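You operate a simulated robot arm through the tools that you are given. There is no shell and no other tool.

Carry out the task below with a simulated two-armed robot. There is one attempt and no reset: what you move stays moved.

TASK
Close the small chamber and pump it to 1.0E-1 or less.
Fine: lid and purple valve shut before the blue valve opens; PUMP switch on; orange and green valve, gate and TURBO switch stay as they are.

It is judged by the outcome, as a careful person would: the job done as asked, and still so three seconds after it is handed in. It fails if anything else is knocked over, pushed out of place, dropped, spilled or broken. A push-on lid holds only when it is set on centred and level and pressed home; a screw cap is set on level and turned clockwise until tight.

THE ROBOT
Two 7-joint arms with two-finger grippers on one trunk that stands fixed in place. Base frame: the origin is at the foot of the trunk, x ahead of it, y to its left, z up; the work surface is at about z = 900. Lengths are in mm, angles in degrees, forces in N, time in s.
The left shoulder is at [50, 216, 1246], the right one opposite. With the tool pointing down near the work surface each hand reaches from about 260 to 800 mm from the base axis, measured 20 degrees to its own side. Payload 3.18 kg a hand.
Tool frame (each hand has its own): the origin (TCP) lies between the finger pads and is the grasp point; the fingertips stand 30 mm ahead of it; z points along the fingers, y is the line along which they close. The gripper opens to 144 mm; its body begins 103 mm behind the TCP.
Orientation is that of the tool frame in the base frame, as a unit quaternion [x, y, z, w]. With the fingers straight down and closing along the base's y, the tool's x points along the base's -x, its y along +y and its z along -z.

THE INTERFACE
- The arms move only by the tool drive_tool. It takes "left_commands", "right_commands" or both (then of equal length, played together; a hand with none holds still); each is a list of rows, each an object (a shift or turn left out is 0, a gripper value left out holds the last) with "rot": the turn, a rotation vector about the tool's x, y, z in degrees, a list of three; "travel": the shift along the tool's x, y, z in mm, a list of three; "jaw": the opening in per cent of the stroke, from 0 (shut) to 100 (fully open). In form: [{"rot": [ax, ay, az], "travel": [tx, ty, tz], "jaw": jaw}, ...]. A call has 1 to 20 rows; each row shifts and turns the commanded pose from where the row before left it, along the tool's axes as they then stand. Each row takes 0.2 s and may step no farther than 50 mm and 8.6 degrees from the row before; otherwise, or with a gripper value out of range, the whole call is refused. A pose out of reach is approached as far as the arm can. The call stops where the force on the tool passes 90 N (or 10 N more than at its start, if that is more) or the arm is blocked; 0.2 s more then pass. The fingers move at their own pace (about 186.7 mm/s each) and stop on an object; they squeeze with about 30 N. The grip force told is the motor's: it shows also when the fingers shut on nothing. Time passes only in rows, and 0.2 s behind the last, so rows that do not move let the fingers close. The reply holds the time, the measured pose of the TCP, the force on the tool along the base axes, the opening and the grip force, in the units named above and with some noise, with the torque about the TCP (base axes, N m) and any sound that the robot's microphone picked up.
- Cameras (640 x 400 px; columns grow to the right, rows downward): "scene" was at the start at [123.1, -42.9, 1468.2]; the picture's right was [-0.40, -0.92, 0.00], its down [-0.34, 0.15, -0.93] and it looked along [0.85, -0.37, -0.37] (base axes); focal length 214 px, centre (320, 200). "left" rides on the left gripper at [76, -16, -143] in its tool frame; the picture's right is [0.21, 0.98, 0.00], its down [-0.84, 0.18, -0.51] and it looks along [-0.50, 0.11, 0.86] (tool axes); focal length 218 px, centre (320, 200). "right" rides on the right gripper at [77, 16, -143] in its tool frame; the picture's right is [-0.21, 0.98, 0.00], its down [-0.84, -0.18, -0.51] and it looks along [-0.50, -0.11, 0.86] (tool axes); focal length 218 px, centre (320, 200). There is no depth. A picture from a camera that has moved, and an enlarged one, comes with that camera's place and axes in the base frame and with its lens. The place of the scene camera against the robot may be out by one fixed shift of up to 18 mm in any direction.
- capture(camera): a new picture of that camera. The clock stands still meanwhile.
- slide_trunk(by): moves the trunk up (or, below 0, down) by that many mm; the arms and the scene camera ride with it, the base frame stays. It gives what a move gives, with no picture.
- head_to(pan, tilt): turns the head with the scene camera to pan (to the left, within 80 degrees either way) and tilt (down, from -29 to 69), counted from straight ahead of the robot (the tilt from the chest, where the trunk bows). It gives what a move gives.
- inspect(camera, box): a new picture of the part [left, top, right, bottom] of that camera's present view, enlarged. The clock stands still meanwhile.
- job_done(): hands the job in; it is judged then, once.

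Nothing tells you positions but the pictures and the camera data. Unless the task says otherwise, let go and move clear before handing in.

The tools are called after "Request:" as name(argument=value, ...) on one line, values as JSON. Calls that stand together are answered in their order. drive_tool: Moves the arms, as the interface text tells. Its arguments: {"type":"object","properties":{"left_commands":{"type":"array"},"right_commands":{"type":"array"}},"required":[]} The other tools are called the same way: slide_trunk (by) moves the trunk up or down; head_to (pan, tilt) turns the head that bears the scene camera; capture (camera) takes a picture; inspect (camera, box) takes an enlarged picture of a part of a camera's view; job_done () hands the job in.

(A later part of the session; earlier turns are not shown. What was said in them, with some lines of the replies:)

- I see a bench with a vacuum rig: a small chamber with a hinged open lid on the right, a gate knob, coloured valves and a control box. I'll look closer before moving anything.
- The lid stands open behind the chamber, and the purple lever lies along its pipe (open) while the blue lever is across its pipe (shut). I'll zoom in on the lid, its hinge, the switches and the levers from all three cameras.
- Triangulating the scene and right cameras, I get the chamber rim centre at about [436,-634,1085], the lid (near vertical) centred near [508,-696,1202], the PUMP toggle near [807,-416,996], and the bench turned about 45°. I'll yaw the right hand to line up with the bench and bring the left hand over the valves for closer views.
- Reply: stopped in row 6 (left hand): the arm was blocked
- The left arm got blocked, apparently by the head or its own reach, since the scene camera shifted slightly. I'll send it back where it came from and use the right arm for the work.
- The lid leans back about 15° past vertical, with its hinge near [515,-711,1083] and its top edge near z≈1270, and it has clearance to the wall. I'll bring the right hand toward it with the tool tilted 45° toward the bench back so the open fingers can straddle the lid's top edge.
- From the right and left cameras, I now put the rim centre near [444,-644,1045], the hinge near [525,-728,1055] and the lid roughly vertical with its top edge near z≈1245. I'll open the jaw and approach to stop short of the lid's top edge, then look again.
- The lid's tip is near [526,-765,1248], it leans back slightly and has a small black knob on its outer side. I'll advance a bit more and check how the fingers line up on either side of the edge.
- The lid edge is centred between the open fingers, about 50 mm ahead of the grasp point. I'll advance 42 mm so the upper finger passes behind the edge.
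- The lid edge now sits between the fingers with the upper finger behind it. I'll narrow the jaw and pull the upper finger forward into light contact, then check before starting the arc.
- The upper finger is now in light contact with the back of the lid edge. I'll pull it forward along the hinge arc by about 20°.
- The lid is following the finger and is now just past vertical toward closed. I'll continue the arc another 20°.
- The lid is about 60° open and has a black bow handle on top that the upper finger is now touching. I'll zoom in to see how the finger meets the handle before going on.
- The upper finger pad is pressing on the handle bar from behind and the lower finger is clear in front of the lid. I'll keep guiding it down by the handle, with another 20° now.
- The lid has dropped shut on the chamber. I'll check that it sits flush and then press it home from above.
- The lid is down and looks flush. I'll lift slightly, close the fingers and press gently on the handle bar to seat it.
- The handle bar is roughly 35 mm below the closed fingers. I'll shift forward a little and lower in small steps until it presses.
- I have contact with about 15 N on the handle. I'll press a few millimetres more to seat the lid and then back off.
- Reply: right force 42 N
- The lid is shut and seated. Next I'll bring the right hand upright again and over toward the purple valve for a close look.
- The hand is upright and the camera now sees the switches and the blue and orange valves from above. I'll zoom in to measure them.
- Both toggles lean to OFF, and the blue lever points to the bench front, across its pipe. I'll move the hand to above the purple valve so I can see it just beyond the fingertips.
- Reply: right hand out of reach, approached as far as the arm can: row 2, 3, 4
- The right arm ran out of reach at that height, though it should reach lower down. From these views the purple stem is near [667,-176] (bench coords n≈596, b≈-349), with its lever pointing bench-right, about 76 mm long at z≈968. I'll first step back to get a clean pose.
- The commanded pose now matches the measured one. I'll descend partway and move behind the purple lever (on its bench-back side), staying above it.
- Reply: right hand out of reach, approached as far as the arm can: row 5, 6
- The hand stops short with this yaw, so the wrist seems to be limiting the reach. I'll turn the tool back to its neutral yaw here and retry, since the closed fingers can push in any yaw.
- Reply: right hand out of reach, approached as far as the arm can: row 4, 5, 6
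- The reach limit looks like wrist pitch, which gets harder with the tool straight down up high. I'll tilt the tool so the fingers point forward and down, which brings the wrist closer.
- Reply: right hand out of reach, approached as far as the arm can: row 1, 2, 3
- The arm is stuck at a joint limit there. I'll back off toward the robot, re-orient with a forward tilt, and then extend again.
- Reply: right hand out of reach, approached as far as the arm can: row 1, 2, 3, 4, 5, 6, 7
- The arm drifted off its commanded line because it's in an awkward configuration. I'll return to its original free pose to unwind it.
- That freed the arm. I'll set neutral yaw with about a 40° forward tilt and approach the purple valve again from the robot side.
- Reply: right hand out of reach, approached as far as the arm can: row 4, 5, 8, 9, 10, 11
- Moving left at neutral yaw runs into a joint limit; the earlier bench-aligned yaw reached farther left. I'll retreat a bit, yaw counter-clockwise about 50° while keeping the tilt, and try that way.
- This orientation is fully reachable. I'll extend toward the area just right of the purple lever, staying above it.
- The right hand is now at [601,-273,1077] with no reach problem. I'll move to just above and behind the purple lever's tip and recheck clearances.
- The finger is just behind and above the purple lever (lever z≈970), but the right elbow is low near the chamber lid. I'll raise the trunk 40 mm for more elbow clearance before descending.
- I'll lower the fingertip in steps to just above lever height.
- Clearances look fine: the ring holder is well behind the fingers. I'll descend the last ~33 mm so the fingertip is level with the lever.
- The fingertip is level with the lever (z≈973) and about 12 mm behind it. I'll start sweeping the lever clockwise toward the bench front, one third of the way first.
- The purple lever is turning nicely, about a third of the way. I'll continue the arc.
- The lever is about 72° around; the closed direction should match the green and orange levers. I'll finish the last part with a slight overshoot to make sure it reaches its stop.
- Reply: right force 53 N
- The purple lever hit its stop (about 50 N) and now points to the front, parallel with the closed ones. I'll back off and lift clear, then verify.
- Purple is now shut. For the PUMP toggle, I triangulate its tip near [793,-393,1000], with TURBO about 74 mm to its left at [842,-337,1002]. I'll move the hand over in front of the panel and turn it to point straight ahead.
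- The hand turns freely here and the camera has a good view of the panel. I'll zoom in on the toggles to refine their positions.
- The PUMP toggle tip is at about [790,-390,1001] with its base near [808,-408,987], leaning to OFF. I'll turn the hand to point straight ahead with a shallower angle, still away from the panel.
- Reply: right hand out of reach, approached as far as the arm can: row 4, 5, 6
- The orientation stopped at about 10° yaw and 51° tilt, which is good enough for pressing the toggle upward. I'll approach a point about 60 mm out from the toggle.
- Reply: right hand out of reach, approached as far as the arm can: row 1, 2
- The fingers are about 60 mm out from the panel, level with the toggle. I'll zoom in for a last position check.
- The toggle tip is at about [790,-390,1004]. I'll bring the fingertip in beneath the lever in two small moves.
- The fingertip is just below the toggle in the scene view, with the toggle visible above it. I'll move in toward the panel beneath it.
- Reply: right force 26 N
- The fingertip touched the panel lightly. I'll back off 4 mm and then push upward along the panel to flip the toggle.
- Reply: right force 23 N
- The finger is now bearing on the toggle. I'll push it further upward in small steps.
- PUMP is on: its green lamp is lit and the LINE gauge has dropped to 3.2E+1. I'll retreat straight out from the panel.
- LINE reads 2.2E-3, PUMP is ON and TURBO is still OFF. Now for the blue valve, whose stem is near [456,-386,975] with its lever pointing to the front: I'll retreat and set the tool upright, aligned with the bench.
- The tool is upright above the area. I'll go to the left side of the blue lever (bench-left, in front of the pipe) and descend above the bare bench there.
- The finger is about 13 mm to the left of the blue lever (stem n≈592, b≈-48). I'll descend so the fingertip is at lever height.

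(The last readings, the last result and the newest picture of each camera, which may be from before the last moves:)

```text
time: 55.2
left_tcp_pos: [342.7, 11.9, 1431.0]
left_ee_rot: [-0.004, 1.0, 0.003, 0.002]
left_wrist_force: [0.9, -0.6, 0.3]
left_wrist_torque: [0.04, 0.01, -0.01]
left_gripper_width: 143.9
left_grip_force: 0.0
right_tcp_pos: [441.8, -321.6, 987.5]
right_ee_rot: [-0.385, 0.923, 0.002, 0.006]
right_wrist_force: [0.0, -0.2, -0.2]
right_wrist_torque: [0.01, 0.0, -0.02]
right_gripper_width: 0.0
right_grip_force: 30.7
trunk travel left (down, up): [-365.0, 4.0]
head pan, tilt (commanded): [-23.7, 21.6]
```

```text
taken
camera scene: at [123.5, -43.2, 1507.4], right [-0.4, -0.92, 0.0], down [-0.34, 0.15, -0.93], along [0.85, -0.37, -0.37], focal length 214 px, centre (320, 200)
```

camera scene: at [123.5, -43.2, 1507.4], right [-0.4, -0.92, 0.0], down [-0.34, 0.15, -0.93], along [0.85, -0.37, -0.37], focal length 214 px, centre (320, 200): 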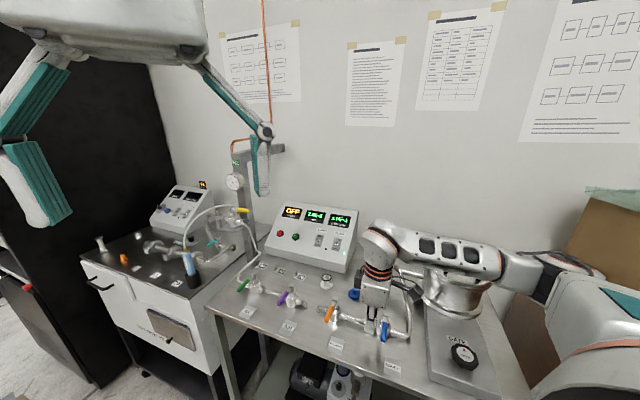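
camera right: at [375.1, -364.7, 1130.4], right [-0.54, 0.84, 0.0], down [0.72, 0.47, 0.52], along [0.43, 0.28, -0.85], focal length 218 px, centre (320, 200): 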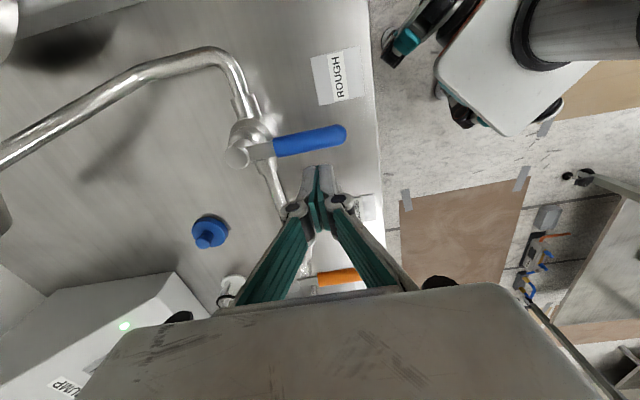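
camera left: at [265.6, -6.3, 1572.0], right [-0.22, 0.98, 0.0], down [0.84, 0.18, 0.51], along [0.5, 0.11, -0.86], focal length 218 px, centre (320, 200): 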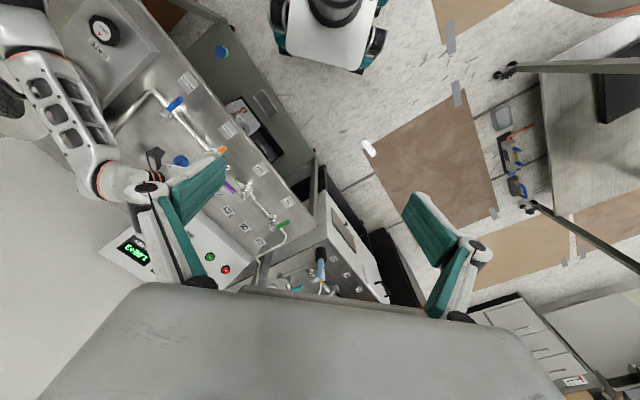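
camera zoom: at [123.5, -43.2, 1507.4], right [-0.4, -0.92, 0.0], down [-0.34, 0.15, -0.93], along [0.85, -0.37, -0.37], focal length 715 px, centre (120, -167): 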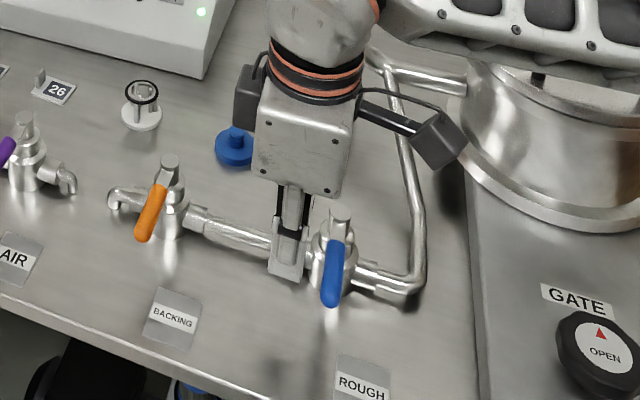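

The fingertip is beside the blue lever at the right height, the lid is shut, purple is closed and the pump is on. I'll sweep the blue lever counter-clockwise, half of the way first.

Request:
drive_tool(right_commands=[{"travel": [16, 2.8, 0]}, {"travel": [12, 4.1, 0]}, {"travel": [13.8, 1, 0]}, {"travel": [14.7, -2.8, 0]}])

Request:
inspect(camera="scene", box=[320, 250, 440, 370])

Request:
capture(camera="right")

```text
time: 56.2
left_tcp_pos: [343.0, 11.3, 1430.0]
left_ee_rot: [-0.003, 1.0, 0.002, 0.003]
left_wrist_force: [-0.4, 0.3, -0.1]
left_wrist_torque: [0.0, -0.03, 0.0]
left_gripper_width: 144.2
left_grip_force: 0.0
right_tcp_pos: [397.1, -359.4, 988.1]
right_ee_rot: [-0.384, 0.923, 0.002, 0.006]
right_wrist_force: [-0.7, 0.7, 0.7]
right_wrist_torque: [0.01, -0.02, 0.01]
right_gripper_width: 0.0
right_grip_force: 30.6
trunk travel left (down, up): [-365.0, 4.0]
head pan, tilt (commanded): [-23.7, 21.6]
```

```text
3.33 times, centred on (380, 310) of scene
camera zoom: at [122.9, -43.0, 1507.5], right [-0.4, -0.92, 0.0], down [-0.34, 0.15, -0.93], along [0.85, -0.37, -0.37], focal length 715 px, centre (120, -167)
```

zoom: 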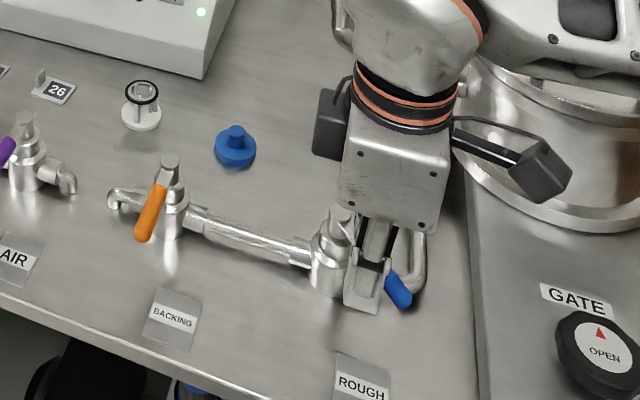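

```text
taken
camera right: at [330.9, -402.2, 1130.1], right [-0.55, 0.84, 0.0], down [0.72, 0.47, 0.52], along [0.43, 0.28, -0.86], focal length 218 px, centre (320, 200)
```

right: 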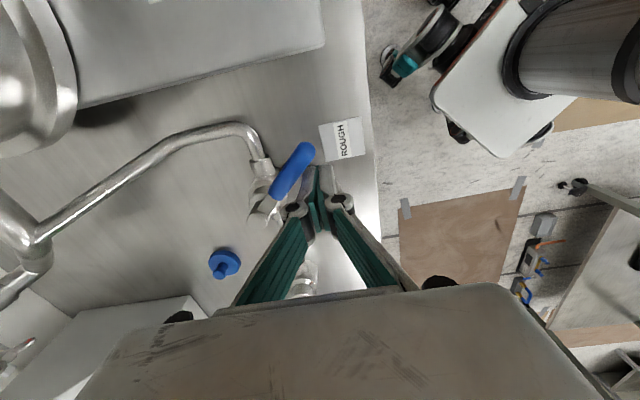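

The blue lever is about halfway round. I'll complete the sweep, with slight overshoot to reach the stop.

Request:
drive_tool(right_commands=[{"travel": [14.6, -8.1, 0]}, {"travel": [12.3, -13.7, 0]}, {"travel": [7.6, -14.5, 0]}])

Request:
inspect(camera="scene", box=[320, 250, 440, 370])

Request:
capture(camera="right")

```text
time: 57.0
left_tcp_pos: [342.2, 10.8, 1430.5]
left_ee_rot: [-0.003, 1.0, 0.002, 0.003]
left_wrist_force: [-0.4, 0.2, 0.9]
left_wrist_torque: [0.02, 0.0, 0.02]
left_gripper_width: 144.2
left_grip_force: 0.2
right_tcp_pos: [399.4, -408.3, 987.3]
right_ee_rot: [-0.383, 0.924, 0.001, 0.006]
right_wrist_force: [-0.4, -0.6, 0.3]
right_wrist_torque: [0.02, -0.03, 0.0]
right_gripper_width: 0.1
right_grip_force: 30.7
trunk travel left (down, up): [-365.0, 4.0]
head pan, tilt (commanded): [-23.7, 21.6]
```

```text
3.33 times, centred on (380, 310) of scene
camera zoom: at [123.0, -43.2, 1507.4], right [-0.4, -0.92, 0.0], down [-0.34, 0.15, -0.93], along [0.85, -0.37, -0.37], focal length 715 px, centre (120, -167)
```

zoom: 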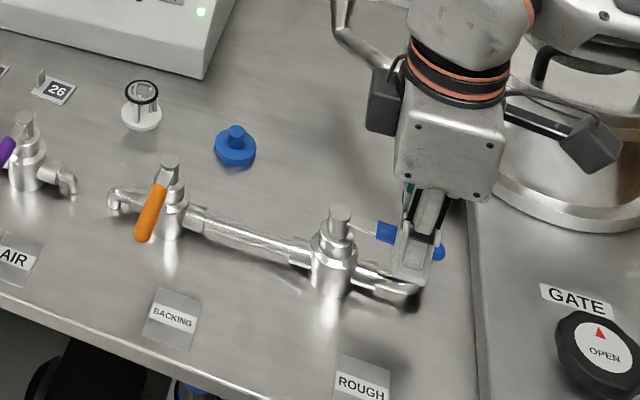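

```text
taken
camera right: at [333.4, -452.3, 1129.8], right [-0.54, 0.84, 0.0], down [0.72, 0.47, 0.52], along [0.43, 0.28, -0.86], focal length 218 px, centre (320, 200)
```

right: 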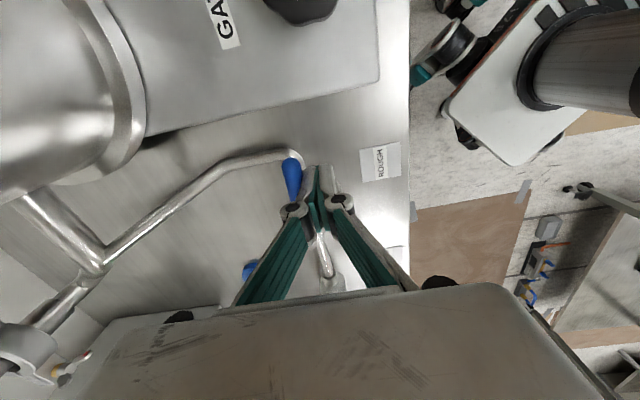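

The blue lever is almost along its pipe with no stop force yet. I'll push a little further until it reaches its stop.

Request:
drive_tool(right_commands=[{"travel": [0, -5, 0]}, {"travel": [0, -4, 0]}])

Request:
inspect(camera="scene", box=[320, 250, 440, 370])

Request:
inspect(camera="scene", box=[260, 190, 380, 280])

```text
time: 57.6
left_tcp_pos: [340.7, 13.4, 1431.1]
left_ee_rot: [-0.003, 1.0, 0.001, 0.003]
left_wrist_force: [0.0, 0.5, 0.2]
left_wrist_torque: [-0.02, -0.01, -0.01]
left_gripper_width: 144.2
left_grip_force: 0.0
right_tcp_pos: [402.6, -412.2, 987.2]
right_ee_rot: [-0.384, 0.923, 0.004, 0.004]
right_wrist_force: [-11.8, 12.2, 1.9]
right_wrist_torque: [0.18, 0.17, 0.06]
right_gripper_width: 0.0
right_grip_force: 30.6
trunk travel left (down, up): [-365.0, 4.0]
head pan, tilt (commanded): [-23.7, 21.6]
```

```text
3.33 times, centred on (380, 310) of scene
camera zoom: at [121.9, -41.2, 1507.6], right [-0.4, -0.92, 0.0], down [-0.34, 0.15, -0.93], along [0.85, -0.37, -0.37], focal length 715 px, centre (120, -167)
```

zoom: 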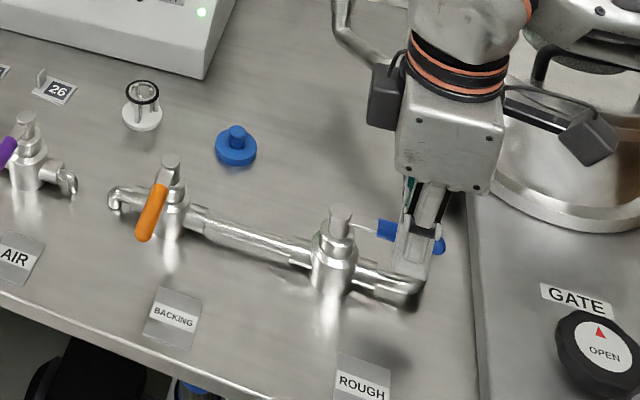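

```text
4.44 times, centred on (320, 235) of scene
camera zoom: at [121.9, -41.2, 1507.6], right [-0.4, -0.92, 0.0], down [-0.34, 0.15, -0.93], along [0.85, -0.37, -0.37], focal length 953 px, centre (320, 44)
```

zoom: 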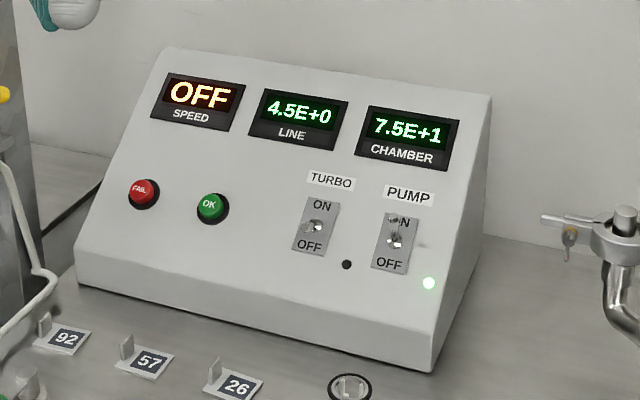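

The blue valve is at its stop, fully open, and CHAMBER has already dropped to 7.5E+1. I'll move the finger off the lever, lift clear and let it pump.

Request:
drive_tool(right_commands=[{"travel": [0, 12, 0]}, {"travel": [0, 15, 0]}, {"travel": [0, 0, -45]}, {"travel": [0, 0, -45]}, {"travel": [0, 0, -45]}, {"travel": [0, 0, -45]}, {"travel": [0, 0, -40]}])

Request:
capture(camera="scene")

Request:
inspect(camera="scene", box=[260, 190, 380, 280])

Request:
inspect(camera="scene", box=[220, 240, 440, 380])

```text
time: 59.2
left_tcp_pos: [342.2, 12.9, 1429.8]
left_ee_rot: [-0.004, 1.0, 0.002, 0.003]
left_wrist_force: [0.5, 0.4, -0.8]
left_wrist_torque: [-0.01, -0.01, 0.02]
left_gripper_width: 144.3
left_grip_force: 0.0
right_tcp_pos: [385.1, -396.6, 1207.9]
right_ee_rot: [-0.383, 0.924, 0.002, 0.006]
right_wrist_force: [0.3, 0.0, 0.2]
right_wrist_torque: [-0.02, -0.04, 0.02]
right_gripper_width: 0.2
right_grip_force: 30.8
trunk travel left (down, up): [-365.0, 4.0]
head pan, tilt (commanded): [-23.7, 21.6]
```

```text
taken
camera scene: at [122.9, -42.4, 1507.5], right [-0.4, -0.92, 0.0], down [-0.34, 0.15, -0.93], along [0.85, -0.37, -0.37], focal length 214 px, centre (320, 200)
```

scene: 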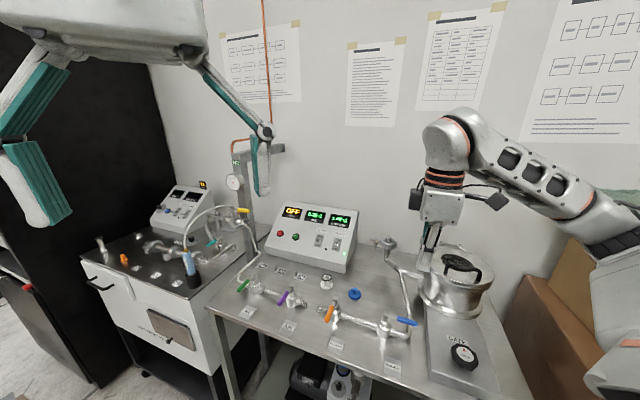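

```text
4.44 times, centred on (320, 235) of scene
camera zoom: at [122.9, -42.4, 1507.5], right [-0.4, -0.92, 0.0], down [-0.34, 0.15, -0.93], along [0.85, -0.37, -0.37], focal length 953 px, centre (320, 44)
```

zoom: 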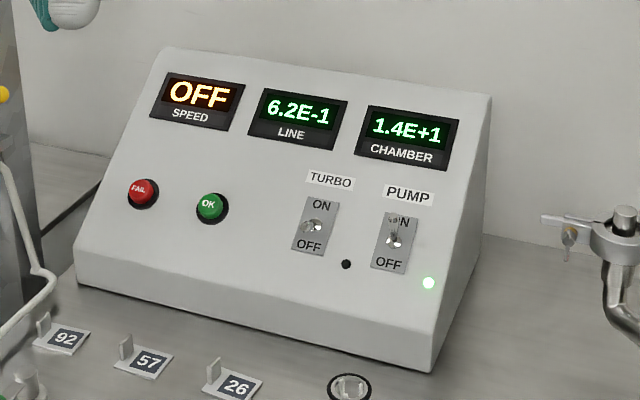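

```text
2.86 times, centred on (330, 310) of scene
camera zoom: at [122.9, -42.4, 1507.5], right [-0.4, -0.92, 0.0], down [-0.34, 0.15, -0.93], along [0.85, -0.37, -0.37], focal length 613 px, centre (291, -114)
```

zoom: 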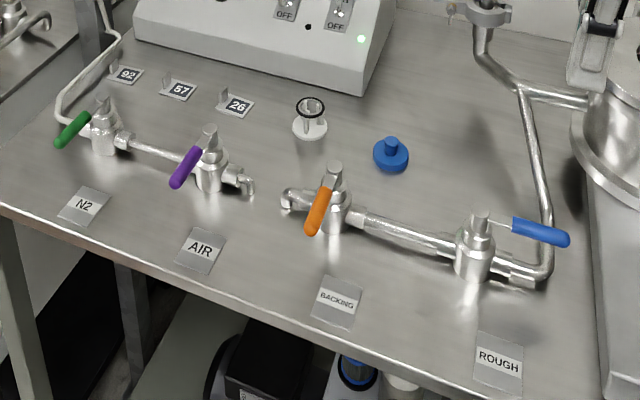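

All levers look right and CHAMBER is at 1.4E+1 and falling. I'll lift the right hand back to its starting area and wait.

Request:
drive_tool(right_commands=[{"travel": [20, 0, -40]}, {"travel": [20, 0, -40]}, {"travel": [20, 0, -35]}, {}, {}, {}, {}, {}, {}, {}, {}, {}, {}, {}, {}, {}, {}, {}, {}, {}])

Request:
inspect(camera="scene", box=[260, 190, 380, 280])

```text
time: 63.4
left_tcp_pos: [343.1, 11.1, 1429.8]
left_ee_rot: [-0.003, 1.0, 0.003, 0.001]
left_wrist_force: [0.4, -0.2, -0.5]
left_wrist_torque: [0.03, -0.02, -0.02]
left_gripper_width: 144.1
left_grip_force: 0.1
right_tcp_pos: [342.8, -441.2, 1321.6]
right_ee_rot: [-0.383, 0.924, 0.002, 0.006]
right_wrist_force: [-0.7, -0.9, -0.7]
right_wrist_torque: [0.02, 0.0, -0.01]
right_gripper_width: 0.0
right_grip_force: 30.1
trunk travel left (down, up): [-365.0, 4.0]
head pan, tilt (commanded): [-23.7, 21.6]
```

```text
4.44 times, centred on (320, 235) of scene
camera zoom: at [123.2, -42.9, 1507.4], right [-0.4, -0.92, 0.0], down [-0.34, 0.15, -0.93], along [0.85, -0.37, -0.37], focal length 953 px, centre (320, 44)
```

zoom: 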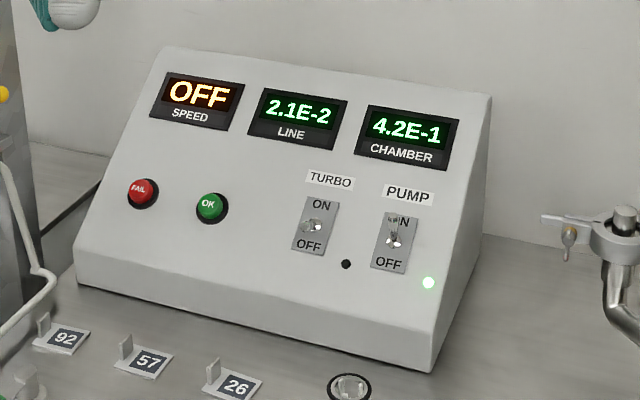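

CHAMBER is down to 4.2E-1 and still falling. I'll wait a few more seconds.

Request:
drive_tool(right_commands=[{}, {}, {}, {}, {}, {}, {}, {}, {}, {}, {}, {}, {}, {}, {}, {}, {}, {}, {}, {}])

Request:
inspect(camera="scene", box=[260, 190, 380, 280])

Request:
drive_tool(right_commands=[{}, {}, {}, {}, {}, {}, {}, {}, {}, {}, {}, {}, {}, {}, {}, {}, {}, {}, {}, {}])

Request:
inspect(camera="scene", box=[260, 190, 380, 280])

Request:
capture(camera="scene")

Request:
inspect(camera="scene", box=[220, 240, 500, 390])

```text
time: 67.6
left_tcp_pos: [343.1, 11.7, 1430.8]
left_ee_rot: [-0.004, 1.0, 0.002, 0.001]
left_wrist_force: [-0.6, 0.5, -0.2]
left_wrist_torque: [0.03, 0.01, 0.0]
left_gripper_width: 144.1
left_grip_force: 0.0
right_tcp_pos: [342.6, -439.8, 1320.9]
right_ee_rot: [-0.382, 0.924, 0.002, 0.006]
right_wrist_force: [0.1, 0.1, 0.1]
right_wrist_torque: [-0.03, -0.05, 0.01]
right_gripper_width: 0.1
right_grip_force: 30.5
trunk travel left (down, up): [-365.0, 4.0]
head pan, tilt (commanded): [-23.7, 21.6]
```

```text
4.44 times, centred on (320, 235) of scene
camera zoom: at [123.3, -42.9, 1507.4], right [-0.4, -0.92, 0.0], down [-0.34, 0.15, -0.93], along [0.85, -0.37, -0.37], focal length 953 px, centre (320, 44)
```

zoom: 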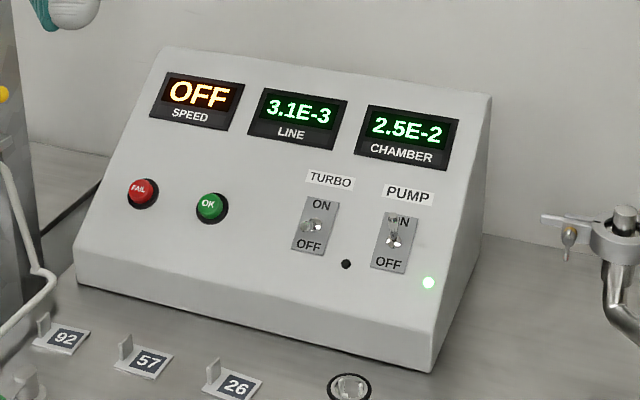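

```text
time: 71.8
left_tcp_pos: [342.0, 12.2, 1430.1]
left_ee_rot: [-0.003, 1.0, 0.002, 0.002]
left_wrist_force: [0.4, -0.1, 0.2]
left_wrist_torque: [0.02, -0.01, -0.01]
left_gripper_width: 144.1
left_grip_force: 0.1
right_tcp_pos: [342.4, -440.2, 1321.3]
right_ee_rot: [-0.384, 0.923, 0.001, 0.005]
right_wrist_force: [-0.4, -0.5, -0.1]
right_wrist_torque: [0.02, 0.0, 0.0]
right_gripper_width: 0.0
right_grip_force: 30.8
trunk travel left (down, up): [-365.0, 4.0]
head pan, tilt (commanded): [-23.7, 21.6]
```

```text
4.44 times, centred on (320, 235) of scene
camera zoom: at [123.3, -42.9, 1507.4], right [-0.4, -0.92, 0.0], down [-0.34, 0.15, -0.93], along [0.85, -0.37, -0.37], focal length 953 px, centre (320, 44)
```

zoom: 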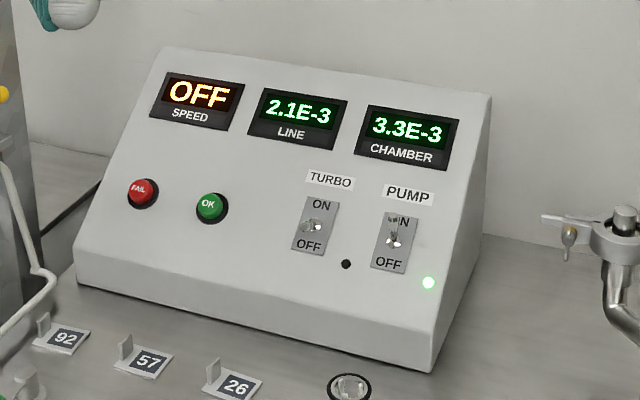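

```text
taken
camera scene: at [123.3, -42.9, 1507.4], right [-0.4, -0.92, 0.0], down [-0.34, 0.15, -0.93], along [0.85, -0.37, -0.37], focal length 214 px, centre (320, 200)
```

scene: 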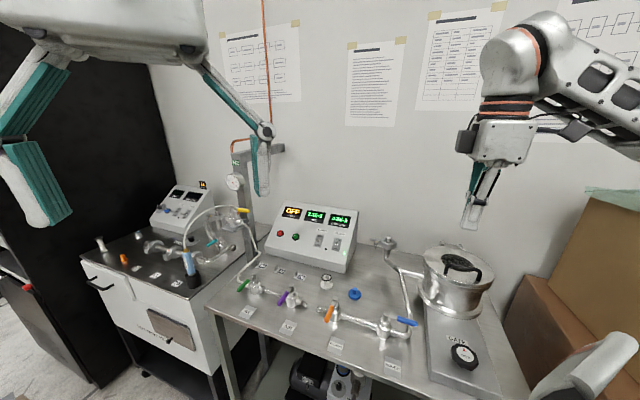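

```text
2.29 times, centred on (360, 315) of scene
camera zoom: at [123.3, -42.9, 1507.4], right [-0.4, -0.92, 0.0], down [-0.34, 0.15, -0.93], along [0.85, -0.37, -0.37], focal length 490 px, centre (229, -63)
```

zoom: 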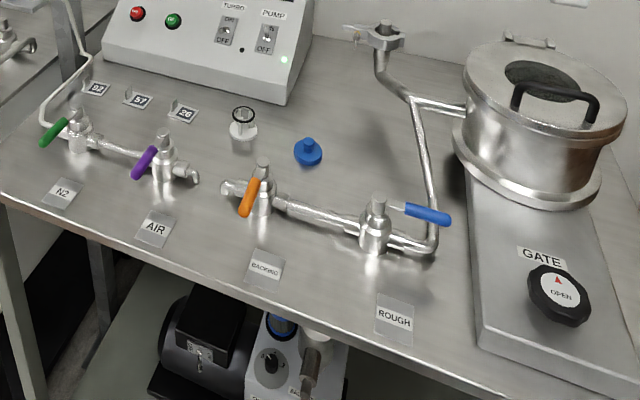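

CHAMBER reads 3.3E-3, well under 1.0E-1. The lid is shut, purple is closed, blue is open, PUMP is on, and TURBO, gate, orange and green are untouched. Both hands are clear, so I'm handing in.

Request:
job_done()

```text
The job is handed in.
```

The small chamber is closed and pumped down: CHAMBER read 3.3E-3 when I handed the job in, well below the 1.0E-1 you asked for.

- **Order:** the lid was shut and pressed home first. I then closed the purple valve, switched PUMP on and opened the blue valve last.
- **Left as they were:** the orange and green valves, the gate and the TURBO switch were not touched.
- **Surroundings:** nothing on the bench was knocked over or moved out of place, and both hands were clear.
- **Left arm bump:** early on, the left arm was blocked while I was positioning it, probably by the robot's own head. I sent it back and did the rest with the right arm.
- **Lid:** it dropped the last part of its swing on its own rather than being lowered all the way. It sat flush afterwards, and I then pressed it home.
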